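You operate a simulated robot arm through the tools that you are given. There is no shell and no other tool.

Carry out the task below with a simulated robot arm. There is one attempt and no reset: what you move stays moved.

## Task
Bolt the cover on the cream case and tap its yellow pin home.
Fine: at the pillar bench; cover on first; tighten both bolts with the bench's socket wrench, strike the pin with the mallet and put both tools back. Set down upright: socket wrench, mallet.

Only the result counts: the job must be done as asked and must still hold three seconds after the hand-in. Knocking over, shifting, dropping, spilling or breaking anything else fails it. Lids that push on must go on centred and level and be pressed home; caps that screw on are set level and turned clockwise until they are tight.

## Robot
A 7-joint arm with a two-finger parallel gripper, fixed in place. Base frame: the origin is at the foot of the arm, x ahead of it, y to its left, z up; the work surface is at about z = 880. Lengths are in mm, angles in degrees, forces in N, time in s.
Its first joint turns from -132.0 to 132.0 degrees. Payload 3.91 kg.
The TCP is the grasp point between the finger pads, 30 mm short of the fingertips. In the tool frame z runs along the fingers and y along their closing line. The gripper opens to 110 mm. The fingers are 20 mm wide and 10 mm thick; the gripper's body (48 by 112 mm) begins 55 mm behind the TCP.
Orientation is that of the tool frame in the base frame, as a unit quaternion [x, y, z, w]. With the fingers straight down and closing along the base's y, the tool's x points along the base's -x, its y along +y and its z along -z.

## Interface
- The arm moves only by the tool servo_tool. Its argument "rows" is a list of rows, each a list of 7 numbers: the shift along the base's x, y, z in mm, then the turn, a rotation vector about the base's x, y, z in degrees, then the finger opening in mm, from 0 to 110. In form: [[dx, dy, dz, rx, ry, rz, grip], ...]. A call has 1 to 20 rows; each row shifts and turns the commanded pose from where the row before left it. Each row takes 0.2 s and may step no farther than 50 mm and 8.6 degrees from the row before; otherwise, or with a gripper value out of range, the whole call is refused. Where a pose cannot be reached the arm comes as near as it can. A force on the tool above 40 N (or 10 N above the force at the start of the call, whichever is more), or a blocked arm, ends the call early, and 0.2 s more pass. Each finger travels about 108 mm/s and halts on what it meets, pressing with about 36 N; the grip force reading is that of the motor and also rises with nothing between the fingers. The clock runs only during rows and for 0.2 s after the last one: add rows that do not move to give the fingers time. It gives the time, the measured TCP pose, the force on the tool (base axes), the opening and the grip force at its end, in the units of the frame above (readings bear some noise), with the torque about the TCP (base axes, N m) and any sound that the robot's microphone picked up, and new pictures: "pictures" is both (left out), scene, wrist or none.
- Cameras (640 x 400 px; columns grow to the right, rows downward): "scene" is fixed at [49.3, 631.4, 1559.3]; the picture's right is [-0.21, -0.98, 0.00], its down [-0.72, 0.16, -0.67] and it looks along [0.66, -0.14, -0.74] (base axes); focal length 214 px, centre (320, 200). "wrist" rides on the gripper at [72, 17, -103] in the tool frame; the picture's right is [-0.23, 0.97, 0.00], its down [-0.76, -0.18, -0.62] and it looks along [-0.61, -0.14, 0.78] (tool axes); focal length 222 px, centre (320, 200). There is no depth. A picture from a camera that has moved, and an enlarged one, comes with that camera's place and axes in the base frame and with its lens. The place of the scene camera against the robot may be out by one fixed shift of up to 25 mm in any direction.
- inspect(camera, box): a new picture of the part [left, top, right, bottom] of that camera's present view, enlarged. No time passes.
- job_done(): hands the job in; it is judged then, once.

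Places have to be worked out from the pictures, the camera data and where the tool is seen. Open the gripper and draw the arm clear of the work before you hand the job in, unless the task says otherwise.

The tools are called after "Request:" as name(argument=value, ...) on one line, values as JSON. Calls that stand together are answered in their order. servo_tool: Moves the arm, as the interface text tells. Its arguments: {"type":"object","properties":{"rows":{"type":"array","items":{"type":"array","items":{"type":"number"}}},"pictures":{"type":"string","enum":["both","scene","wrist","none"]}},"required":["rows"]} The other tools are called the same way: inspect (camera, box) takes an enlarged picture of a part of a camera's view; job_done () hands the job in.

At the start:

```text
time_s: 0.0
eef_pos: [366.8, 385.8, 1340.4]
tcp_rot: [0.0, 1.0, 0.0, 0.0]
force: [0.3, -0.8, 0.0]
wrist_torque: [0.04, 0.01, 0.01]
width: 110.1
grip_force: 0.0
```

scene: 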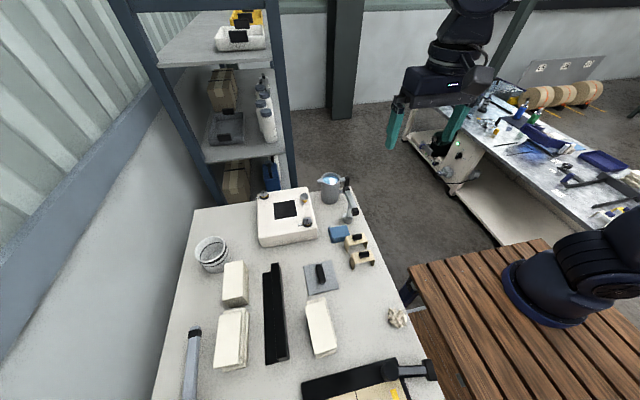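
wrist: 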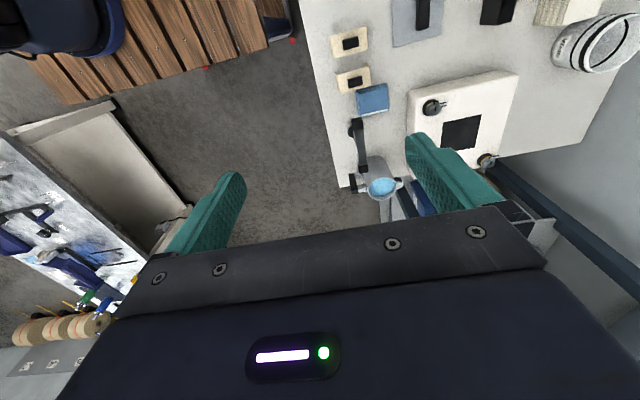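

I'll look closely at both views before moving anything.

Request:
inspect(camera="scene", box=[150, 170, 450, 400])

Request:
inspect(camera="scene", box=[220, 170, 400, 285])

Request:
inspect(camera="scene", box=[160, 250, 440, 400])

Request:
inspect(camera="wrist", box=[300, 0, 640, 210])

```text
1.74 times, centred on (300, 285) of scene
camera zoom: at [49.3, 631.4, 1559.3], right [-0.21, -0.98, 0.0], down [-0.72, 0.16, -0.67], along [0.66, -0.14, -0.74], focal length 373 px, centre (355, 52)
```

zoom: 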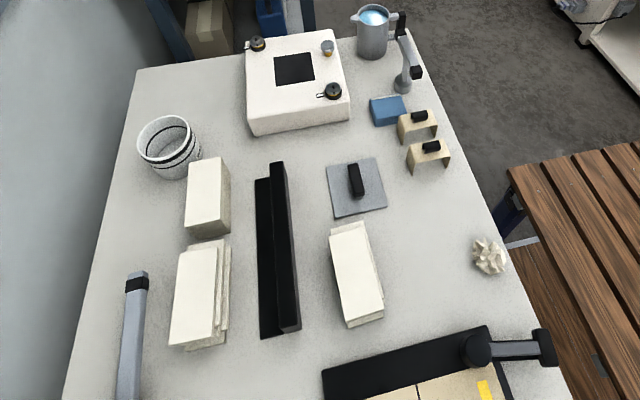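

```text
3.48 times, centred on (310, 228) of scene
camera zoom: at [49.3, 631.4, 1559.3], right [-0.21, -0.98, 0.0], down [-0.72, 0.16, -0.67], along [0.66, -0.14, -0.74], focal length 746 px, centre (355, 104)
```

zoom: 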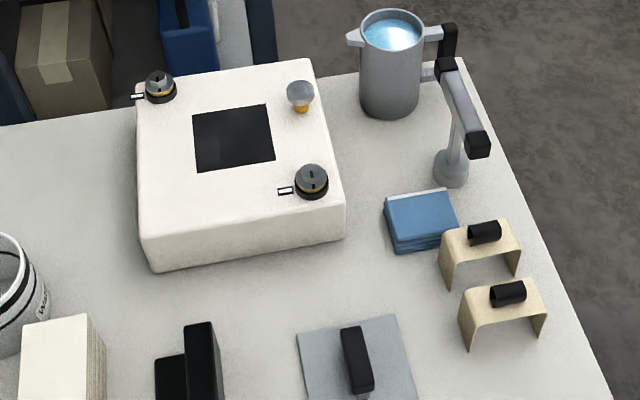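

```text
2.29 times, centred on (300, 325) of scene
camera zoom: at [49.3, 631.4, 1559.3], right [-0.21, -0.98, 0.0], down [-0.72, 0.16, -0.67], along [0.66, -0.14, -0.74], focal length 490 px, centre (366, -86)
```

zoom: 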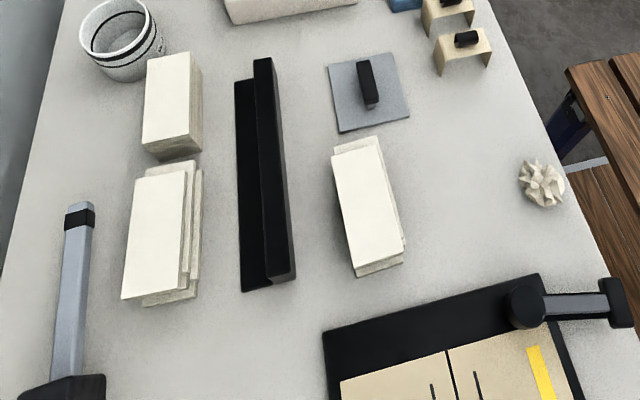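

```text
1.88 times, centred on (470, 105) of wrist
camera zoom: at [295.7, 401.3, 1444.4], right [0.23, 0.97, 0.0], down [0.76, -0.18, 0.62], along [0.61, -0.14, -0.78], focal length 418 px, centre (38, 379)
```

zoom: 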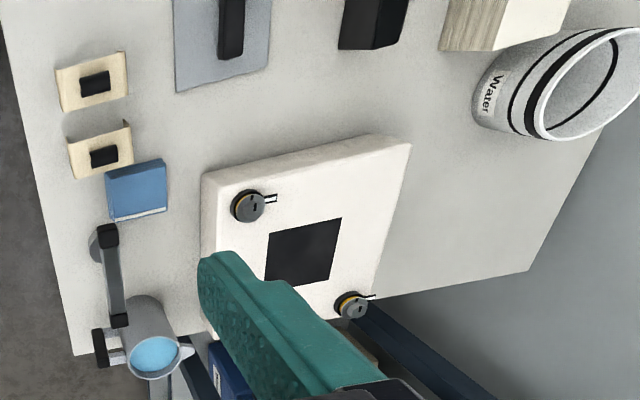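

The cream case has two bolts on a diagonal, a pin at another corner, and a dark opening. The grey plate is the likely cover, and a T-handle tool stands near the jug. I'll move the wrist camera over the case to see more.

Request:
servo_tool(rows=[[20, 35, 0, 0, 0, 0, 110], [20, 35, 0, 0, 0, 0, 110], [20, 35, 0, 0, 0, 0, 110], [20, 35, -10, 0, 0, 0, 110], [20, 35, -10, 0, 0, 0, 110], [20, 35, -10, 0, 0, 0, 110], [0, 0, 0, 0, 0, 0, 110]])

Request:
inspect(camera="scene", box=[140, 310, 260, 400])

Request:
inspect(camera="scene", box=[300, 320, 450, 400])

Request:
inspect(camera="wrist", box=[100, 0, 540, 220])

```text
time_s: 1.6
eef_pos: [486.5, 595.9, 1311.7]
tcp_rot: [0.002, 1.0, 0.0, 0.0]
force: [0.2, -0.5, -0.7]
wrist_torque: [-0.03, 0.01, 0.01]
width: 110.1
grip_force: 0.1
camera wrist: at [414.5, 611.3, 1415.3], right [0.23, 0.97, 0.0], down [0.76, -0.18, 0.62], along [0.61, -0.14, -0.78], focal length 222 px, centre (320, 200)
```

scene: 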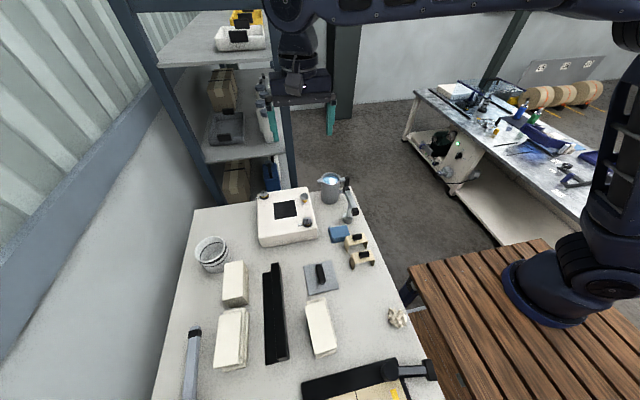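
wrist: 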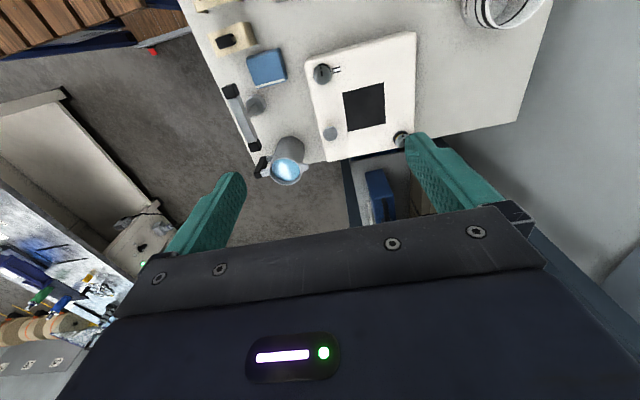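

```text
4.44 times, centred on (200, 355) of scene
camera zoom: at [49.3, 631.4, 1559.3], right [-0.21, -0.98, 0.0], down [-0.72, 0.16, -0.67], along [0.66, -0.14, -0.74], focal length 953 px, centre (853, -489)
```

zoom: 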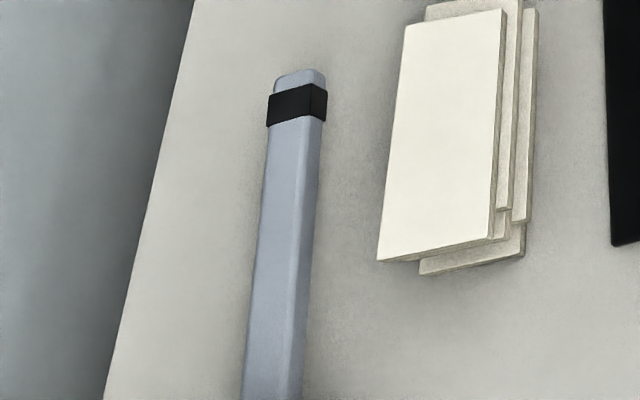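

```text
4.27 times, centred on (375, 360) of scene
camera zoom: at [49.3, 631.4, 1559.3], right [-0.21, -0.98, 0.0], down [-0.72, 0.16, -0.67], along [0.66, -0.14, -0.74], focal length 915 px, centre (85, -483)
```

zoom: 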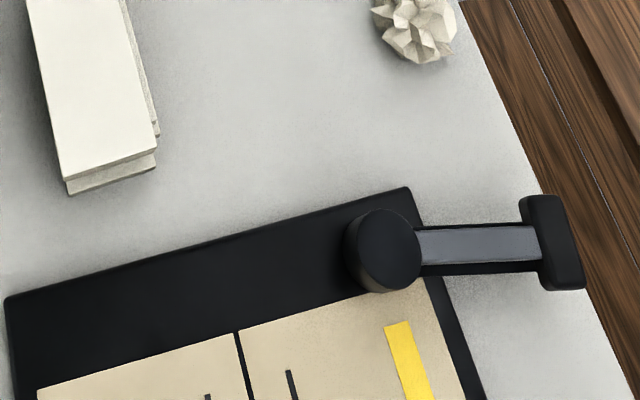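

```text
1.45 times, centred on (320, 110) of wrist
camera zoom: at [414.5, 611.3, 1415.3], right [0.23, 0.97, 0.0], down [0.76, -0.18, 0.62], along [0.61, -0.14, -0.78], focal length 323 px, centre (320, 331)
```

zoom: 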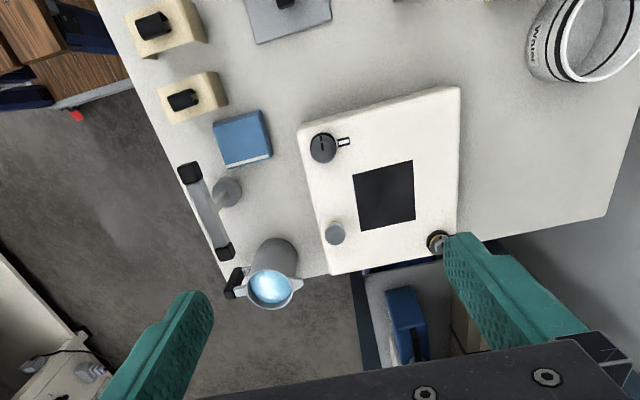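

The far-side layout is clear now. I'll swing back over the near part of the bench to identify the mallet and the other tools.

Request:
servo_tool(rows=[[-43, 5, 0, 0, 0, 0, 110], [-43, 5, 0, 0, 0, 0, 110], [-43, 5, 0, 0, 0, 0, 110], [-43, 5, 0, 0, 0, 0, 110], [-43, 5, 0, 0, 0, 0, 110], [-43, 5, 0, 0, 0, 0, 110], [-43, 5, 0, 0, 0, 0, 110], [-43, 5, 0, 0, 0, 0, 110], [0, 0, 0, 0, 0, 0, 110]])

Request:
inspect(camera="wrist", box=[80, 0, 360, 200])

Request:
inspect(camera="wrist", box=[360, 0, 640, 200])

```text
time_s: 3.6
eef_pos: [142.6, 633.8, 1311.5]
tcp_rot: [0.001, 1.0, 0.0, 0.0]
force: [1.0, -1.0, 0.6]
wrist_torque: [-0.06, 0.03, 0.01]
width: 110.0
grip_force: 0.0
camera wrist: at [72.5, 650.0, 1415.0], right [0.23, 0.97, 0.0], down [0.76, -0.18, 0.62], along [0.61, -0.14, -0.78], focal length 222 px, centre (320, 200)
```

scene: 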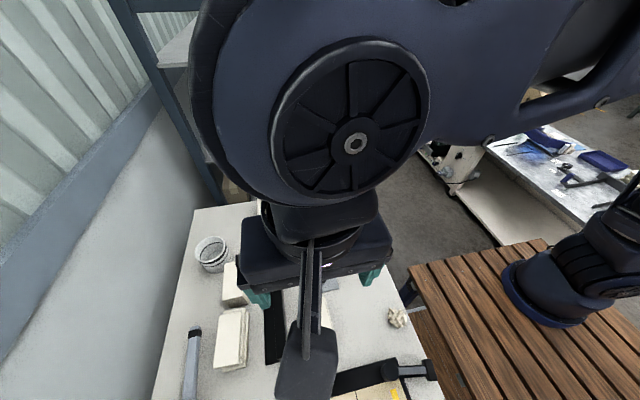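
wrist: 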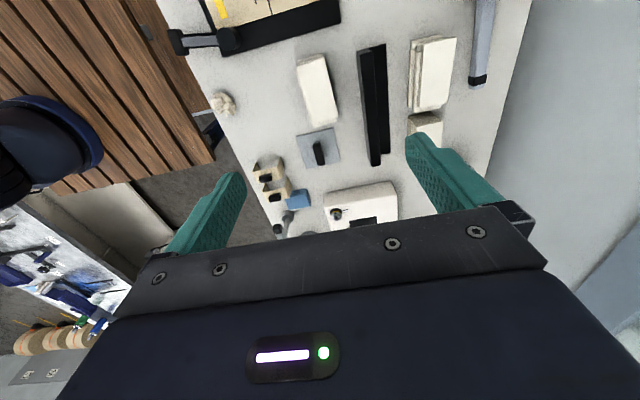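

```text
2.00 times, centred on (220, 100) of wrist
camera zoom: at [72.5, 650.0, 1415.0], right [0.23, 0.97, 0.0], down [0.76, -0.18, 0.62], along [0.61, -0.14, -0.78], focal length 444 px, centre (520, 400)
```

zoom: 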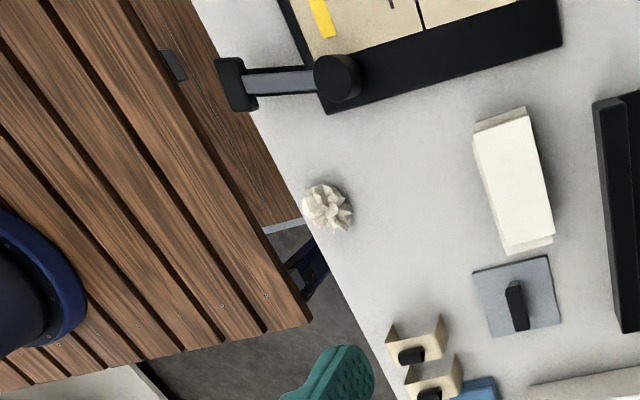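

```text
2.00 times, centred on (500, 100) of wrist
camera zoom: at [72.5, 650.0, 1415.0], right [0.23, 0.97, 0.0], down [0.76, -0.18, 0.62], along [0.61, -0.14, -0.78], focal length 444 px, centre (-40, 400)
```

zoom: 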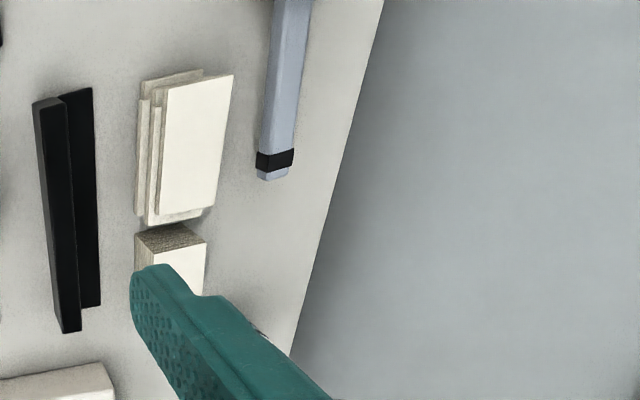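

The near part holds a paper cutter-like item and a grey bar at the left edge. I'll get a close view of the upright tool by the jug first.

Request:
servo_tool(rows=[[40, -26, 0, 0, 0, 0, 110], [40, -26, 0, 0, 0, 0, 110], [40, -26, -15, 0, 0, 0, 110], [40, -26, -20, 0, 0, 0, 110], [40, -26, -20, 0, 0, 0, 110], [40, -26, -20, 0, 0, 0, 110], [40, -26, -20, 0, 0, 0, 110], [20, -22, -20, 0, 0, 0, 110], [0, 0, -15, 0, 0, 0, 110], [0, 0, 0, 0, 0, 0, 110]])

Request:
inspect(camera="wrist", box=[180, 0, 500, 210])

```text
refused: row 4 steps farther than a row can; nothing moved
```

```text
1.90 times, centred on (340, 105) of wrist
camera zoom: at [72.5, 650.0, 1415.0], right [0.23, 0.97, 0.0], down [0.76, -0.18, 0.62], along [0.61, -0.14, -0.78], focal length 423 px, centre (282, 381)
```

zoom: 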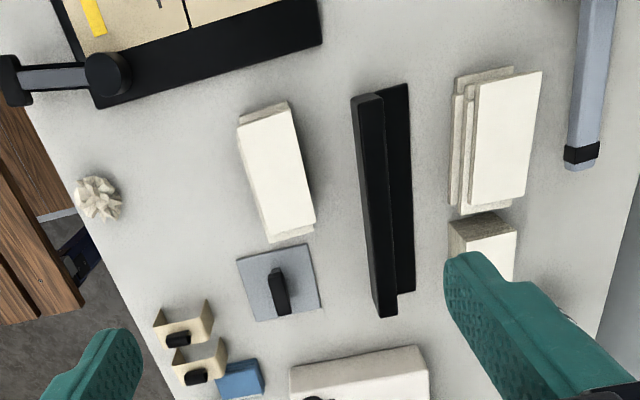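

The step was too long, so I'll repeat the move in smaller ones.

Request:
servo_tool(rows=[[40, -26, 0, 0, 0, 0, 110], [40, -26, 0, 0, 0, 0, 110], [40, -26, 0, 0, 0, 0, 110], [40, -26, 0, 0, 0, 0, 110], [40, -26, 0, 0, 0, 0, 110], [40, -26, 0, 0, 0, 0, 110], [40, -26, 0, 0, 0, 0, 110], [20, -22, -30, 0, 0, 0, 110], [0, 0, -40, 0, 0, 0, 110], [0, 0, -40, 0, 0, 0, 110], [0, 0, -20, 0, 0, 0, 110], [0, 0, 0, 0, 0, 0, 110]])

Request:
inspect(camera="wrist", box=[180, 0, 500, 210])

```text
time_s: 6.2
eef_pos: [442.8, 431.2, 1181.5]
tcp_rot: [0.001, 1.0, 0.0, 0.0]
force: [0.4, 0.1, 0.4]
wrist_torque: [-0.02, -0.03, 0.0]
width: 110.0
grip_force: 0.1
camera wrist: at [370.9, 447.1, 1285.0], right [0.23, 0.97, 0.0], down [0.76, -0.18, 0.62], along [0.61, -0.14, -0.78], focal length 222 px, centre (320, 200)
```

scene: 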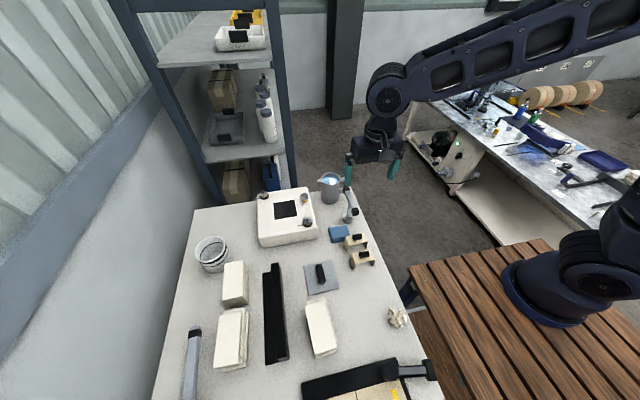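
wrist: 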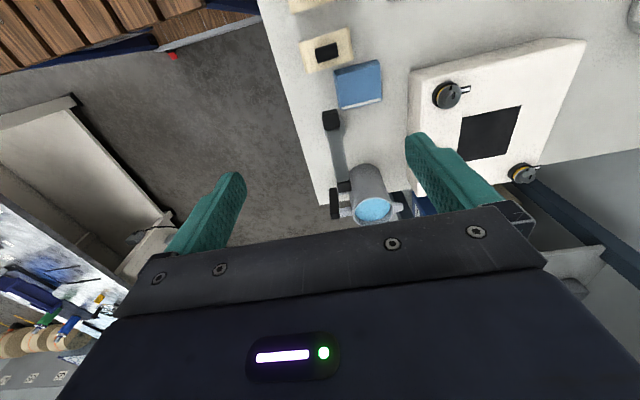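

```text
1.90 times, centred on (340, 105) of wrist
camera zoom: at [370.9, 447.1, 1285.0], right [0.23, 0.97, 0.0], down [0.76, -0.18, 0.62], along [0.61, -0.14, -0.78], focal length 423 px, centre (282, 381)
```

zoom: 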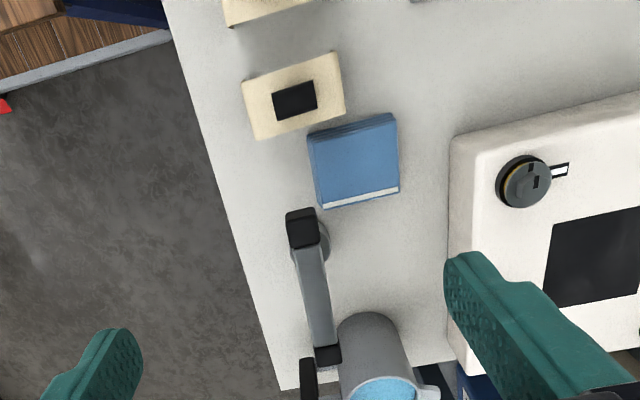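

The T-shaped tool stands upright at about (526, 437) with its bar at z≈987, and the bar runs along x. Next I'll get a closer look at the two tan bridge items and this tool from lower down.

Request:
servo_tool(rows=[[-40, 0, -20, 0, 0, 0, 110], [-40, 0, -25, 0, 0, 0, 110], [-30, 0, -30, 0, 0, 0, 110], [0, 0, -25, 0, 0, 0, 110], [0, 0, 0, 0, 0, 0, 110]])

Request:
inspect(camera="wrist", box=[200, 0, 460, 210])

```text
time_s: 7.4
eef_pos: [331.4, 432.9, 1081.6]
tcp_rot: [0.0, 1.0, 0.001, -0.001]
force: [-0.6, 0.1, -0.4]
wrist_torque: [0.01, -0.02, 0.0]
width: 109.9
grip_force: 0.1
camera wrist: at [260.5, 448.6, 1184.4], right [0.23, 0.97, 0.0], down [0.76, -0.18, 0.62], along [0.61, -0.14, -0.78], focal length 222 px, centre (320, 200)
```

scene: 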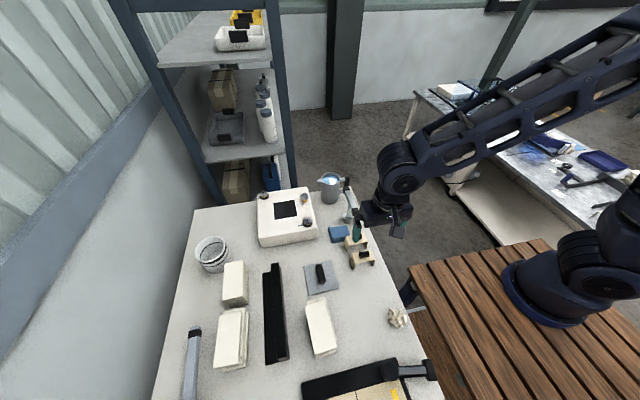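
wrist: 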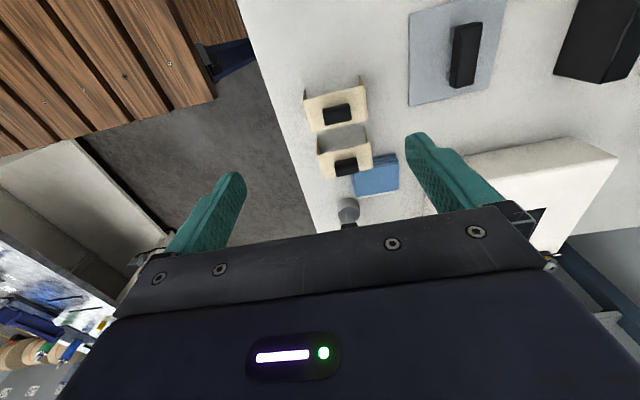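

```text
1.90 times, centred on (330, 105) of wrist
camera zoom: at [260.5, 448.6, 1184.4], right [0.23, 0.97, 0.0], down [0.76, -0.18, 0.62], along [0.61, -0.14, -0.78], focal length 423 px, centre (301, 381)
```

zoom: 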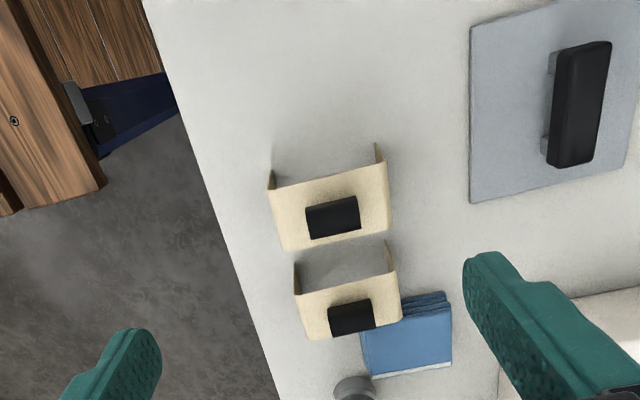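

The bridges look like plain brackets with black knobs. Now I'll look at the disc-and-bar item near (55, 470).

Request:
servo_tool(rows=[[-10, 20, 40, 0, 0, 0, 110], [-30, 30, 20, 0, 0, 0, 110], [-35, 30, 20, 0, 0, 0, 110], [-40, 28, 10, 0, 0, 0, 110], [-45, 10, 10, 0, 0, 0, 110], [-45, 10, 0, 0, 0, 0, 110], [-45, 5, 0, 0, 0, 0, 110], [-45, 0, 0, 0, 0, 0, 110], [-25, 0, 0, 0, 0, 0, 110], [0, 0, 0, 0, 0, 0, 110]])

Request:
inspect(camera="wrist", box=[160, 0, 480, 210])

Request:
inspect(camera="wrist", box=[440, 0, 640, 125])

```text
refused: row 3 steps farther than a row can; nothing moved
```

```text
1.90 times, centred on (320, 105) of wrist
camera zoom: at [260.5, 448.6, 1184.4], right [0.23, 0.97, 0.0], down [0.76, -0.18, 0.62], along [0.61, -0.14, -0.78], focal length 423 px, centre (320, 381)
```

zoom: 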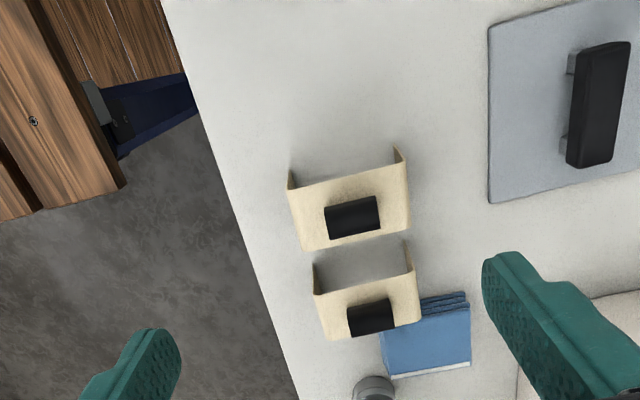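

```text
3.20 times, centred on (540, 62) of wrist
camera zoom: at [260.5, 448.6, 1184.4], right [0.23, 0.97, 0.0], down [0.76, -0.18, 0.62], along [0.61, -0.14, -0.78], focal length 711 px, centre (-384, 640)
```

zoom: 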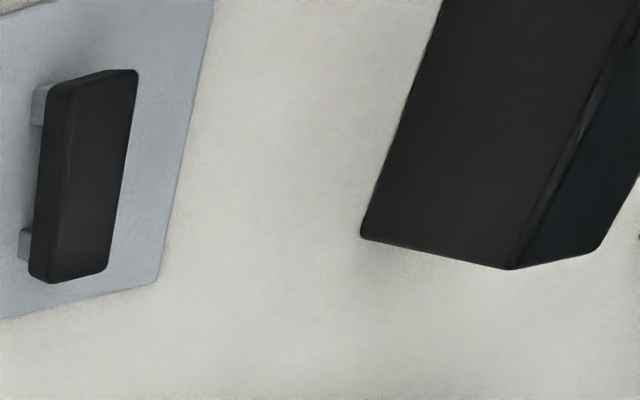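

Repeating the move with steps that stay under the limit.

Request:
servo_tool(rows=[[-10, 20, 40, 0, 0, 0, 110], [-30, 28, 20, 0, 0, 0, 110], [-30, 28, 20, 0, 0, 0, 110], [-35, 28, 10, 0, 0, 0, 110], [-45, 10, 10, 0, 0, 0, 110], [-45, 10, 0, 0, 0, 0, 110], [-45, 5, 0, 0, 0, 0, 110], [-45, 0, 0, 0, 0, 0, 110], [-25, 0, 0, 0, 0, 0, 110], [0, 0, 0, 0, 0, 0, 110]])

Request:
inspect(camera="wrist", box=[160, 0, 480, 210])

Request:
inspect(camera="wrist", box=[440, 0, 640, 125])

```text
time_s: 9.6
eef_pos: [20.4, 560.9, 1181.5]
tcp_rot: [0.001, 1.0, -0.001, 0.0]
force: [-0.2, 0.2, 0.0]
wrist_torque: [-0.01, 0.01, 0.02]
width: 110.2
grip_force: 0.1
camera wrist: at [-49.6, 577.2, 1283.5], right [0.23, 0.97, 0.0], down [0.76, -0.18, 0.62], along [0.61, -0.14, -0.78], focal length 222 px, centre (320, 200)
```

scene: 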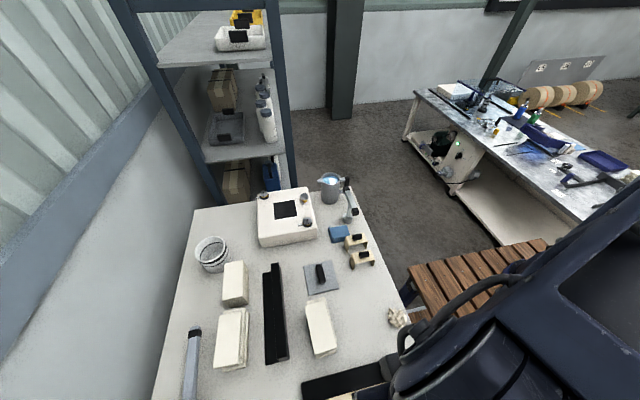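
wrist: 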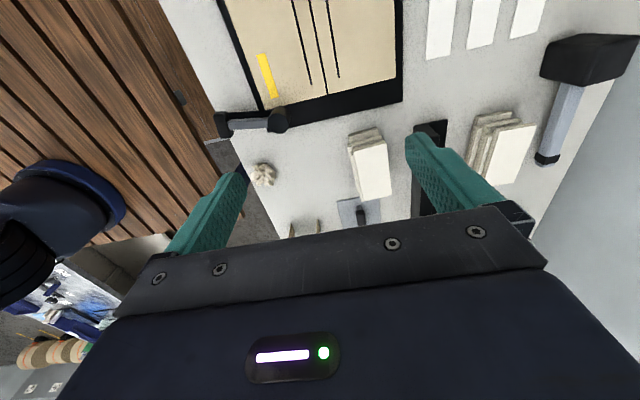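

```text
1.90 times, centred on (320, 105) of wrist
camera zoom: at [-49.6, 577.2, 1283.5], right [0.23, 0.97, 0.0], down [0.76, -0.18, 0.62], along [0.61, -0.14, -0.78], focal length 423 px, centre (320, 381)
```

zoom: 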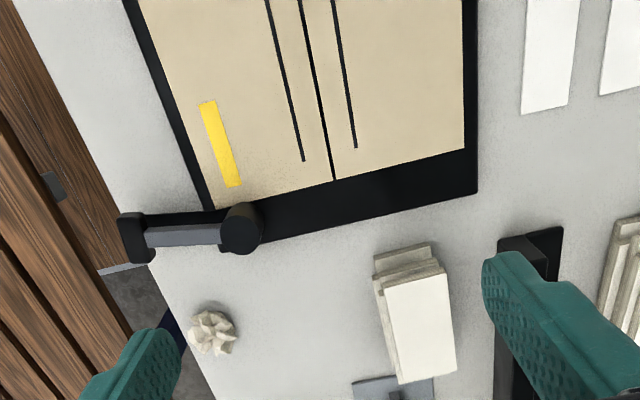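

```text
3.20 times, centred on (540, 62) of wrist
camera zoom: at [-49.6, 577.2, 1283.5], right [0.23, 0.97, 0.0], down [0.76, -0.18, 0.62], along [0.61, -0.14, -0.78], focal length 711 px, centre (-384, 640)
```

zoom: 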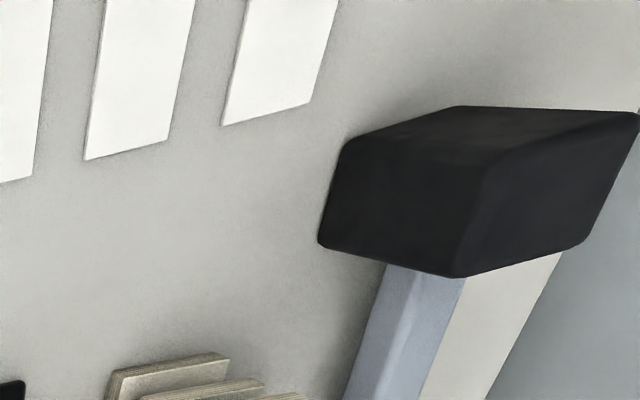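

The mallet is on the left: a black block head with a grey handle lying along x. The disc and bar belong to a paper cutter. I'll move over the mallet for a close look.

Request:
servo_tool(rows=[[0, 45, 0, 0, 0, 0, 110], [0, 45, 0, 0, 0, 0, 110], [0, 45, 0, 0, 0, 0, 110], [10, 45, 0, 0, 0, 0, 110], [10, 45, 0, 0, 0, 0, 110], [10, 45, 0, 0, 0, 0, 110], [0, 30, 0, 0, 0, 0, 110], [0, 0, 0, 0, 0, 0, 110]])

Request:
inspect(camera="wrist", box=[260, 0, 580, 210])

Request:
inspect(camera="scene", box=[120, 280, 300, 400])

```text
time_s: 11.4
eef_pos: [53.8, 860.3, 1178.7]
tcp_rot: [-0.001, 1.0, 0.0, 0.0]
force: [-0.7, 0.4, -0.2]
wrist_torque: [0.02, 0.03, 0.03]
width: 110.0
grip_force: 0.1
camera wrist: at [-19.1, 875.5, 1281.6], right [0.23, 0.97, 0.0], down [0.76, -0.18, 0.62], along [0.61, -0.14, -0.78], focal length 222 px, centre (320, 200)
```

scene: 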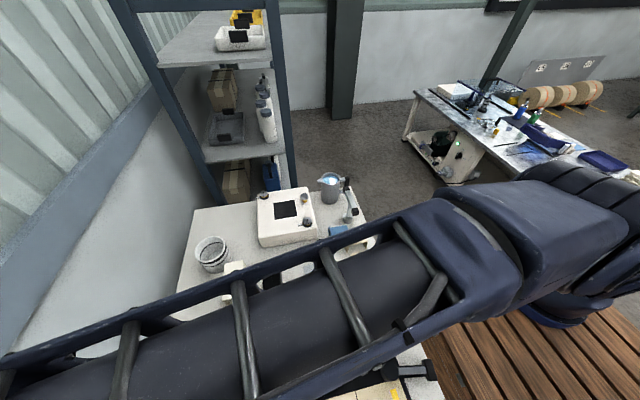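
wrist: 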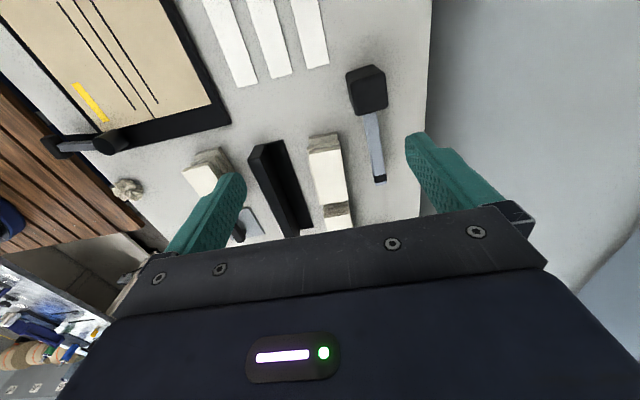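

```text
1.90 times, centred on (420, 105) of wrist
camera zoom: at [-19.1, 875.5, 1281.6], right [0.23, 0.97, 0.0], down [0.76, -0.18, 0.62], along [0.61, -0.14, -0.78], focal length 423 px, centre (130, 381)
```

zoom: 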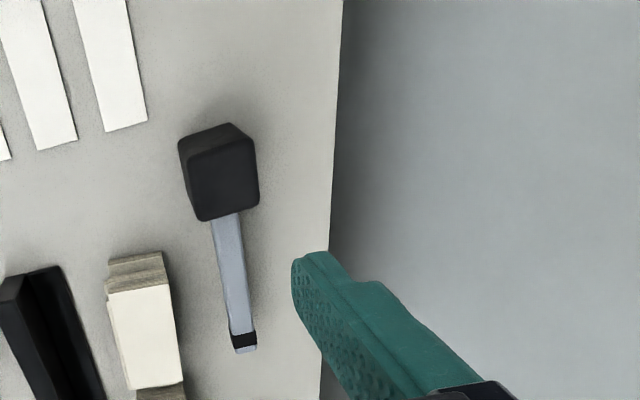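

```text
3.33 times, centred on (210, 340) of scene
camera zoom: at [49.3, 631.4, 1559.3], right [-0.21, -0.98, 0.0], down [-0.72, 0.16, -0.67], along [0.66, -0.14, -0.74], focal length 715 px, centre (687, -267)
```

zoom: 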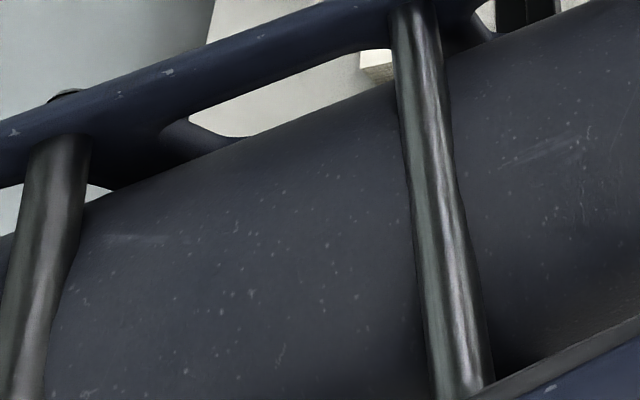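

The mallet's head appears to stand on one striking face, with the handle horizontal at z≈920 and its tip near (238, 935). I'll zoom in for exact edges.

Request:
inspect(camera="wrist", box=[330, 50, 430, 112])

Request:
inspect(camera="wrist", box=[330, 100, 430, 200])

```text
6.40 times, centred on (380, 81) of wrist
camera zoom: at [-19.1, 875.5, 1281.6], right [0.23, 0.97, 0.0], down [0.76, -0.18, 0.62], along [0.61, -0.14, -0.78], focal length 1422 px, centre (-64, 962)
```

zoom: 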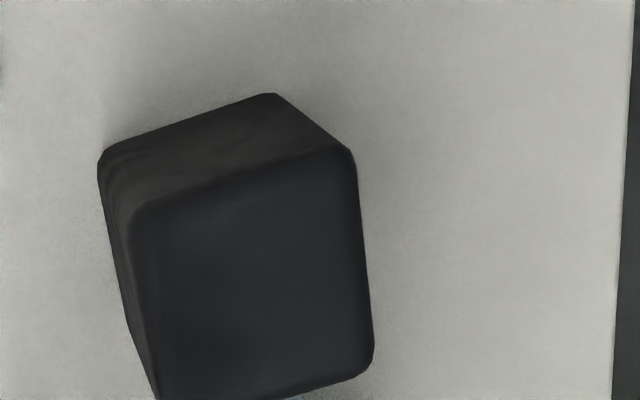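

```text
4.00 times, centred on (380, 150) of wrist
camera zoom: at [-19.1, 875.5, 1281.6], right [0.23, 0.97, 0.0], down [0.76, -0.18, 0.62], along [0.61, -0.14, -0.78], focal length 888 px, centre (80, 400)
```

zoom: 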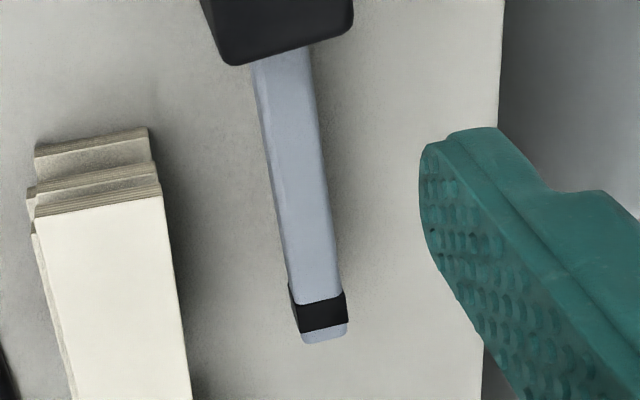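

The mallet head spans about x 52–93, y 902–948, z 880–950, and the handle runs along +x with about 3° of yaw. Now the cover close-up.

Request:
servo_tool(rows=[[29, -34, -4, 0, 0, 0, 110], [29, -34, -4, 0, 0, 0, 110], [29, -34, -4, 0, 0, 0, 110], [29, -34, -6, 0, 0, 0, 110], [29, -34, -6, 0, 0, 0, 110], [29, -34, -6, 0, 0, 0, 110], [29, -34, -10, 0, 0, 0, 110], [33, -32, -10, 0, 0, 0, 110], [0, 0, 0, 0, 0, 0, 110]])

Request:
inspect(camera="wrist", box=[240, 60, 400, 160])

Request:
inspect(camera="wrist", box=[240, 120, 440, 220])

```text
time_s: 13.4
eef_pos: [288.5, 590.6, 1132.5]
tcp_rot: [0.0, 1.0, 0.0, 0.0]
force: [0.4, -0.6, -0.1]
wrist_torque: [0.01, 0.04, -0.01]
width: 110.1
grip_force: 0.0
camera wrist: at [217.8, 606.5, 1234.8], right [0.23, 0.97, 0.0], down [0.76, -0.18, 0.62], along [0.61, -0.14, -0.78], focal length 222 px, centre (320, 200)
```

scene: 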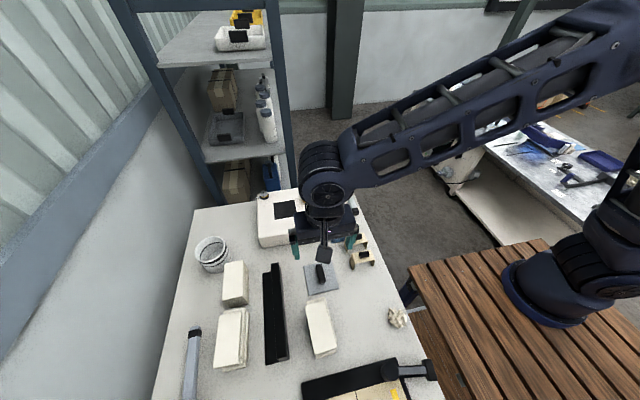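
wrist: 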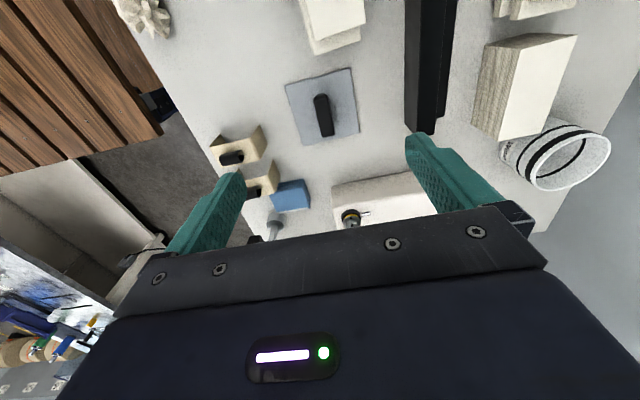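

```text
4.00 times, centred on (320, 110) of wrist
camera zoom: at [217.8, 606.5, 1234.8], right [0.23, 0.97, 0.0], down [0.76, -0.18, 0.62], along [0.61, -0.14, -0.78], focal length 888 px, centre (320, 560)
```

zoom: 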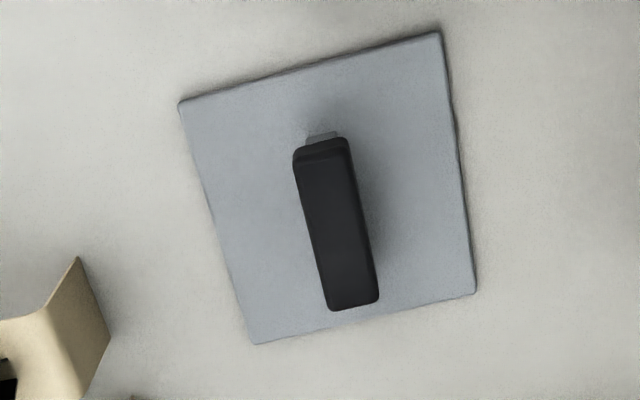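

```text
3.20 times, centred on (340, 170) of wrist
camera zoom: at [217.8, 606.5, 1234.8], right [0.23, 0.97, 0.0], down [0.76, -0.18, 0.62], along [0.61, -0.14, -0.78], focal length 711 px, centre (256, 296)
```

zoom: 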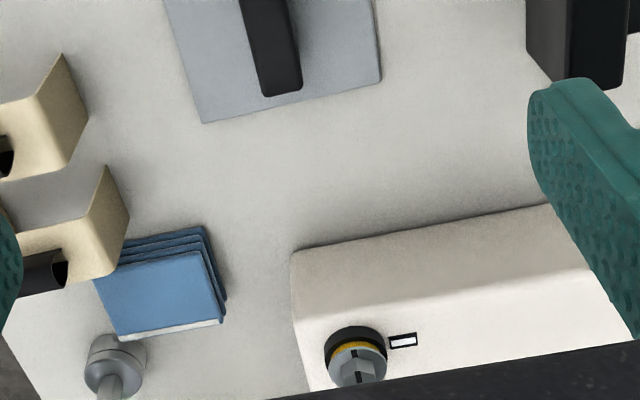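

The cover plate is about 95 mm square, centred at (324, 589.5) with almost no yaw. Its handle runs along x with its top near z≈912. Next, a close view of the case top.

Request:
servo_tool(rows=[[35, 10, 10, 0, 0, 0, 110], [35, 10, 10, 0, 0, 0, 110], [35, 10, 10, 0, 0, 0, 110], [35, 10, 10, 0, 0, 0, 110], [35, 10, 10, 0, 0, 0, 110], [17, 0, 0, 0, 0, 0, 110], [0, 0, 0, 0, 0, 0, 110]])

Request:
inspect(camera="wrist", box=[250, 70, 430, 180])

Request:
inspect(camera="wrist", box=[150, 70, 330, 210])

```text
time_s: 15.0
eef_pos: [481.4, 640.5, 1182.6]
tcp_rot: [-0.001, 1.0, 0.0, 0.0]
force: [0.1, -0.2, 0.2]
wrist_torque: [0.02, 0.02, 0.01]
width: 109.9
grip_force: 0.0
camera wrist: at [410.2, 656.2, 1285.6], right [0.23, 0.97, 0.0], down [0.76, -0.18, 0.62], along [0.61, -0.14, -0.78], focal length 222 px, centre (320, 200)
```

scene: 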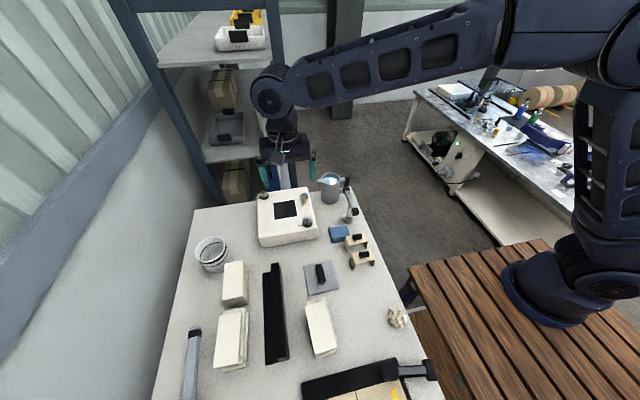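
wrist: 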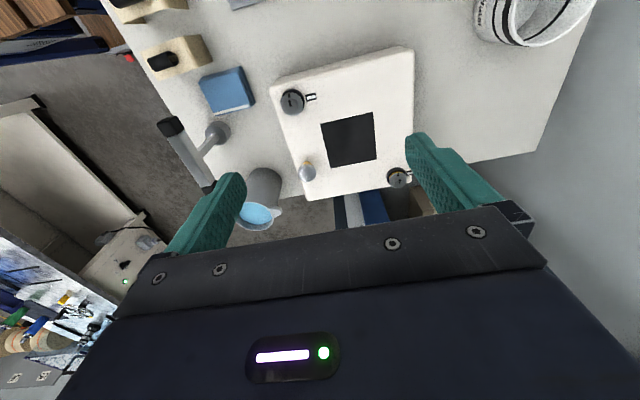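

```text
3.56 times, centred on (340, 125) of wrist
camera zoom: at [410.2, 656.2, 1285.6], right [0.23, 0.97, 0.0], down [0.76, -0.18, 0.62], along [0.61, -0.14, -0.78], focal length 790 px, centre (249, 467)
```

zoom: 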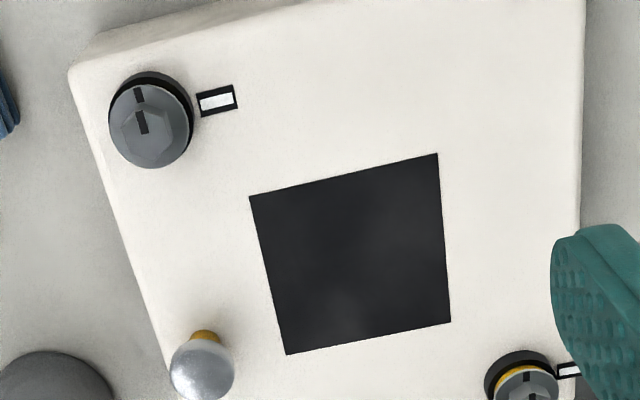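

```text
2.86 times, centred on (240, 140) of wrist
camera zoom: at [410.2, 656.2, 1285.6], right [0.23, 0.97, 0.0], down [0.76, -0.18, 0.62], along [0.61, -0.14, -0.78], focal length 635 px, centre (549, 371)
```

zoom: 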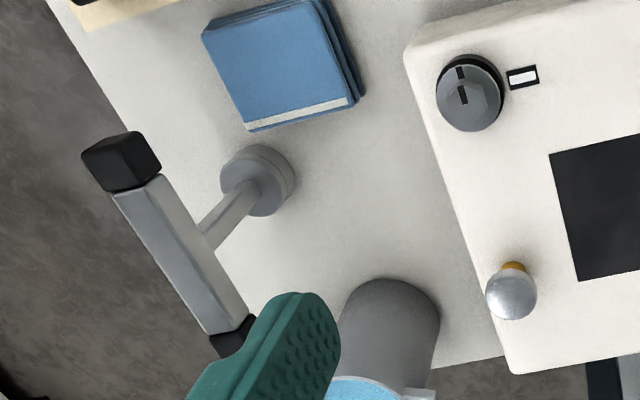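

I have good positions now:
- Case top is at z≈953, with a 79 mm square opening centred at (567, 669).
- Bolts are near (489, 599) and (642, 739), and each pointer is a quarter turn clockwise from its window.
- The pin is near (586, 594).

I'll go over the cover handle to pick it up.

Request:
servo_tool(rows=[[-40, -13, 0, 0, 0, 0, 110], [-40, -13, 0, 0, 0, 0, 110], [-40, -13, 0, 0, 0, 0, 90], [-37, -12, -20, 0, 0, 0, 70], [0, 0, -45, 0, 0, 0, 60], [0, 0, -45, 0, 0, 0, 60], [0, 0, -45, 0, 0, 0, 60], [0, 0, -28, 0, 0, 0, 60], [0, 0, 0, 0, 0, 0, 60]])

Request:
inspect(camera="wrist", box=[220, 80, 420, 205])

```text
time_s: 17.0
eef_pos: [324.2, 588.1, 998.7]
tcp_rot: [0.0, 1.0, 0.0, 0.0]
force: [0.4, 0.8, 0.1]
wrist_torque: [0.02, -0.04, 0.0]
width: 60.1
grip_force: 0.2
camera wrist: at [253.9, 604.2, 1102.6], right [0.23, 0.97, 0.0], down [0.76, -0.18, 0.62], along [0.61, -0.14, -0.78], focal length 222 px, centre (320, 200)
```

scene: 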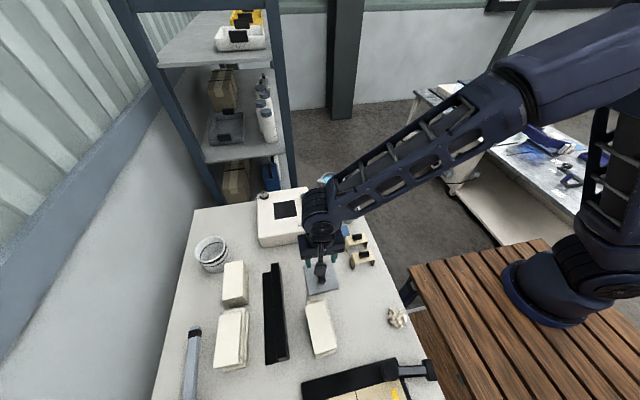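
wrist: 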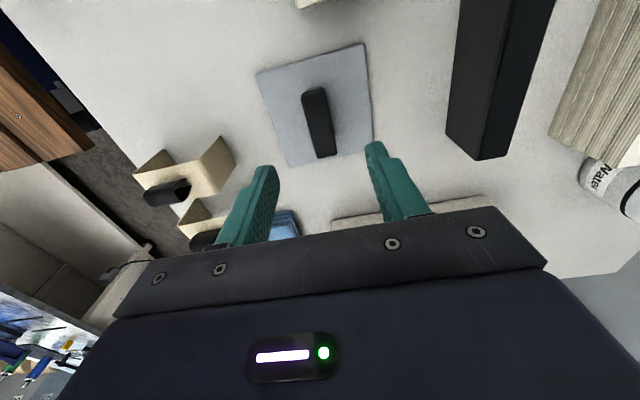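

```text
3.20 times, centred on (320, 142) of wrist
camera zoom: at [253.9, 604.2, 1102.6], right [0.23, 0.97, 0.0], down [0.76, -0.18, 0.62], along [0.61, -0.14, -0.78], focal length 711 px, centre (320, 384)
```

zoom: 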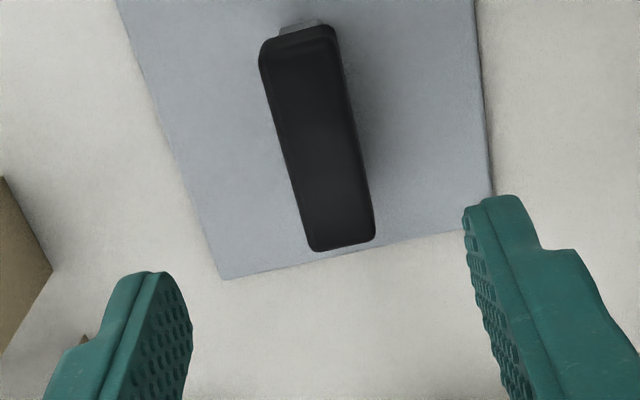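

The handle is centred at (324, 589) under the tool, so I'll descend with the pads around it.

Request:
servo_tool(rows=[[0, 0.5, -30, 0, 0, 0, 60], [0, 0.3, -25, 0, 0, 0, 60], [0, 0, -15, 0, 0, 0, 60], [0, 0, -8, 0, 0, 0, 60], [0, 0, 0, 0, 0, 0, 60]])

Request:
inspect(camera="wrist", box=[200, 80, 440, 230])

```text
time_s: 18.2
eef_pos: [323.0, 589.2, 921.3]
tcp_rot: [0.0, 1.0, 0.0, 0.001]
force: [0.2, -0.2, -0.2]
wrist_torque: [-0.01, -0.04, 0.0]
width: 60.0
grip_force: 0.1
camera wrist: at [252.6, 605.3, 1024.0], right [0.23, 0.97, 0.0], down [0.76, -0.18, 0.62], along [0.61, -0.14, -0.78], focal length 222 px, centre (320, 200)
```

scene: 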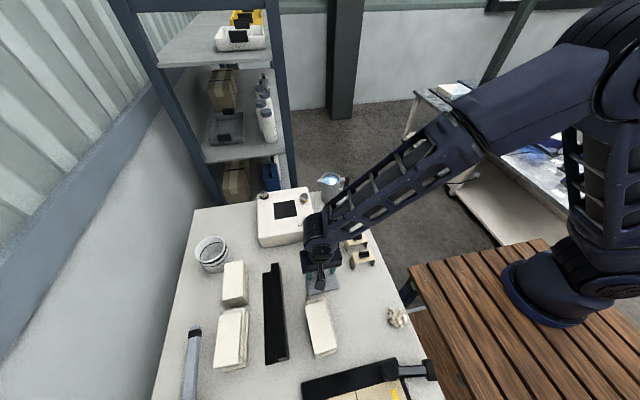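
wrist: 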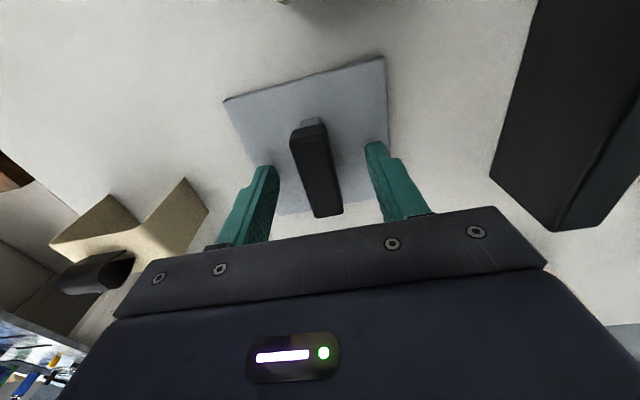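

```text
2.67 times, centred on (320, 155) of wrist
camera zoom: at [252.6, 605.3, 1024.0], right [0.23, 0.97, 0.0], down [0.76, -0.18, 0.62], along [0.61, -0.14, -0.78], focal length 592 px, centre (320, 320)
```

zoom: 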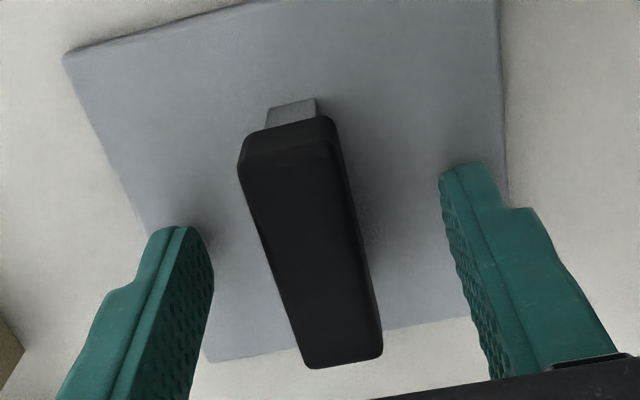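

The pads straddle the handle, so I'll close on it.

Request:
servo_tool(rows=[[0, 0, 0, 0, 0, 0, 30], [0, 0, 0, 0, 0, 0, 10], [0, 0, 0, 0, 0, 0, 8], [0, 0, 0, 0, 0, 0, 8], [0, 0, 0, 0, 0, 0, 8]])

Request:
servo_tool(rows=[[0, 0, 10, 0, 0, 0, 8], [0, 0, 20, 0, 0, 0, 8], [0, 0, 30, 0, 0, 0, 8], [0, 0, 40, 0, 0, 0, 8], [0, 0, 40, 0, 0, 0, 8], [0, 0, 0, 0, 0, 0, 8]])

Request:
inspect(camera="wrist", box=[200, 80, 440, 230])

```text
time_s: 19.4
eef_pos: [324.1, 590.9, 921.2]
tcp_rot: [0.0, 1.0, 0.0, 0.0]
force: [0.4, -0.2, -0.8]
wrist_torque: [-0.01, 0.07, 0.02]
width: 19.8
grip_force: 36.4
camera wrist: at [252.6, 605.3, 1024.2], right [0.23, 0.97, 0.0], down [0.76, -0.18, 0.62], along [0.61, -0.14, -0.78], focal length 222 px, centre (320, 200)
```

scene: 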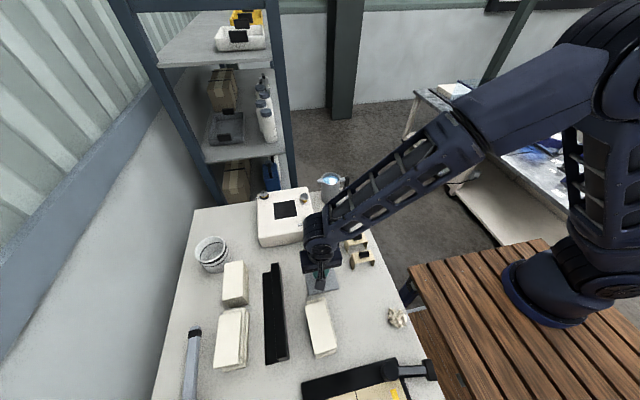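
wrist: 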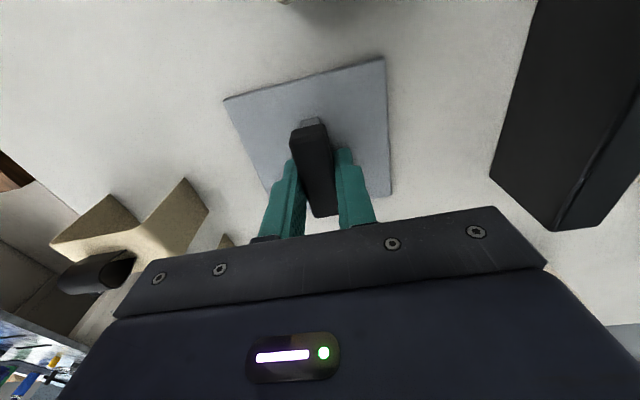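

```text
time_s: 20.8
eef_pos: [324.0, 589.1, 1059.1]
tcp_rot: [0.0, 1.0, 0.0, 0.0]
force: [-0.6, -0.5, -0.6]
wrist_torque: [-0.02, -0.01, -0.02]
width: 7.9
grip_force: 0.0
camera wrist: at [252.8, 604.5, 1162.8], right [0.23, 0.97, 0.0], down [0.76, -0.18, 0.62], along [0.61, -0.14, -0.78], focal length 222 px, centre (320, 200)
```

scene: 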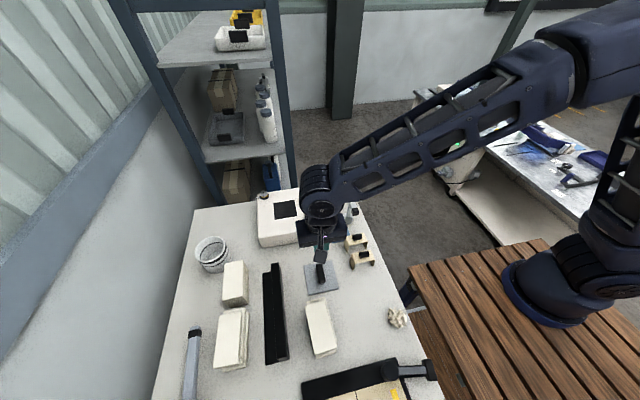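
wrist: 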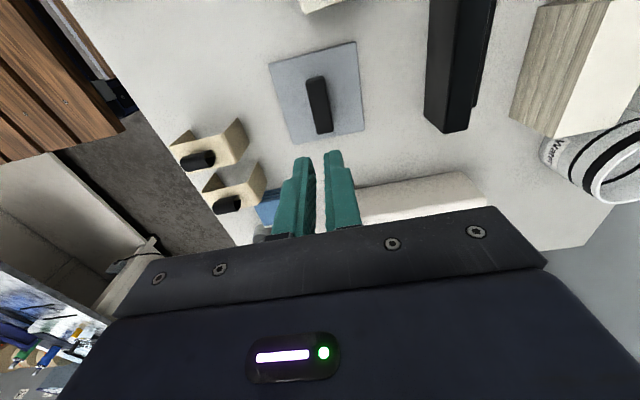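

```text
2.67 times, centred on (320, 155) of wrist
camera zoom: at [252.8, 604.5, 1162.8], right [0.23, 0.97, 0.0], down [0.76, -0.18, 0.62], along [0.61, -0.14, -0.78], focal length 592 px, centre (320, 320)
```

zoom: 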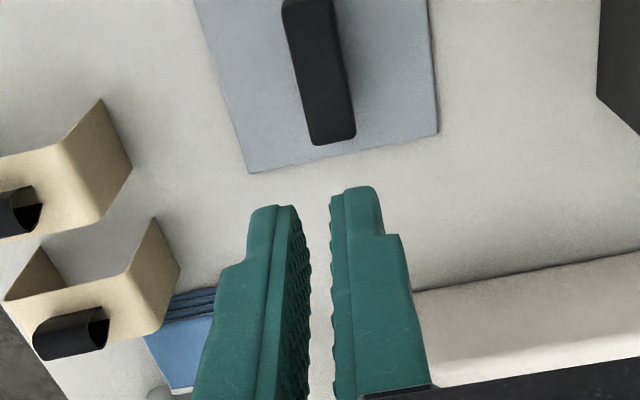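

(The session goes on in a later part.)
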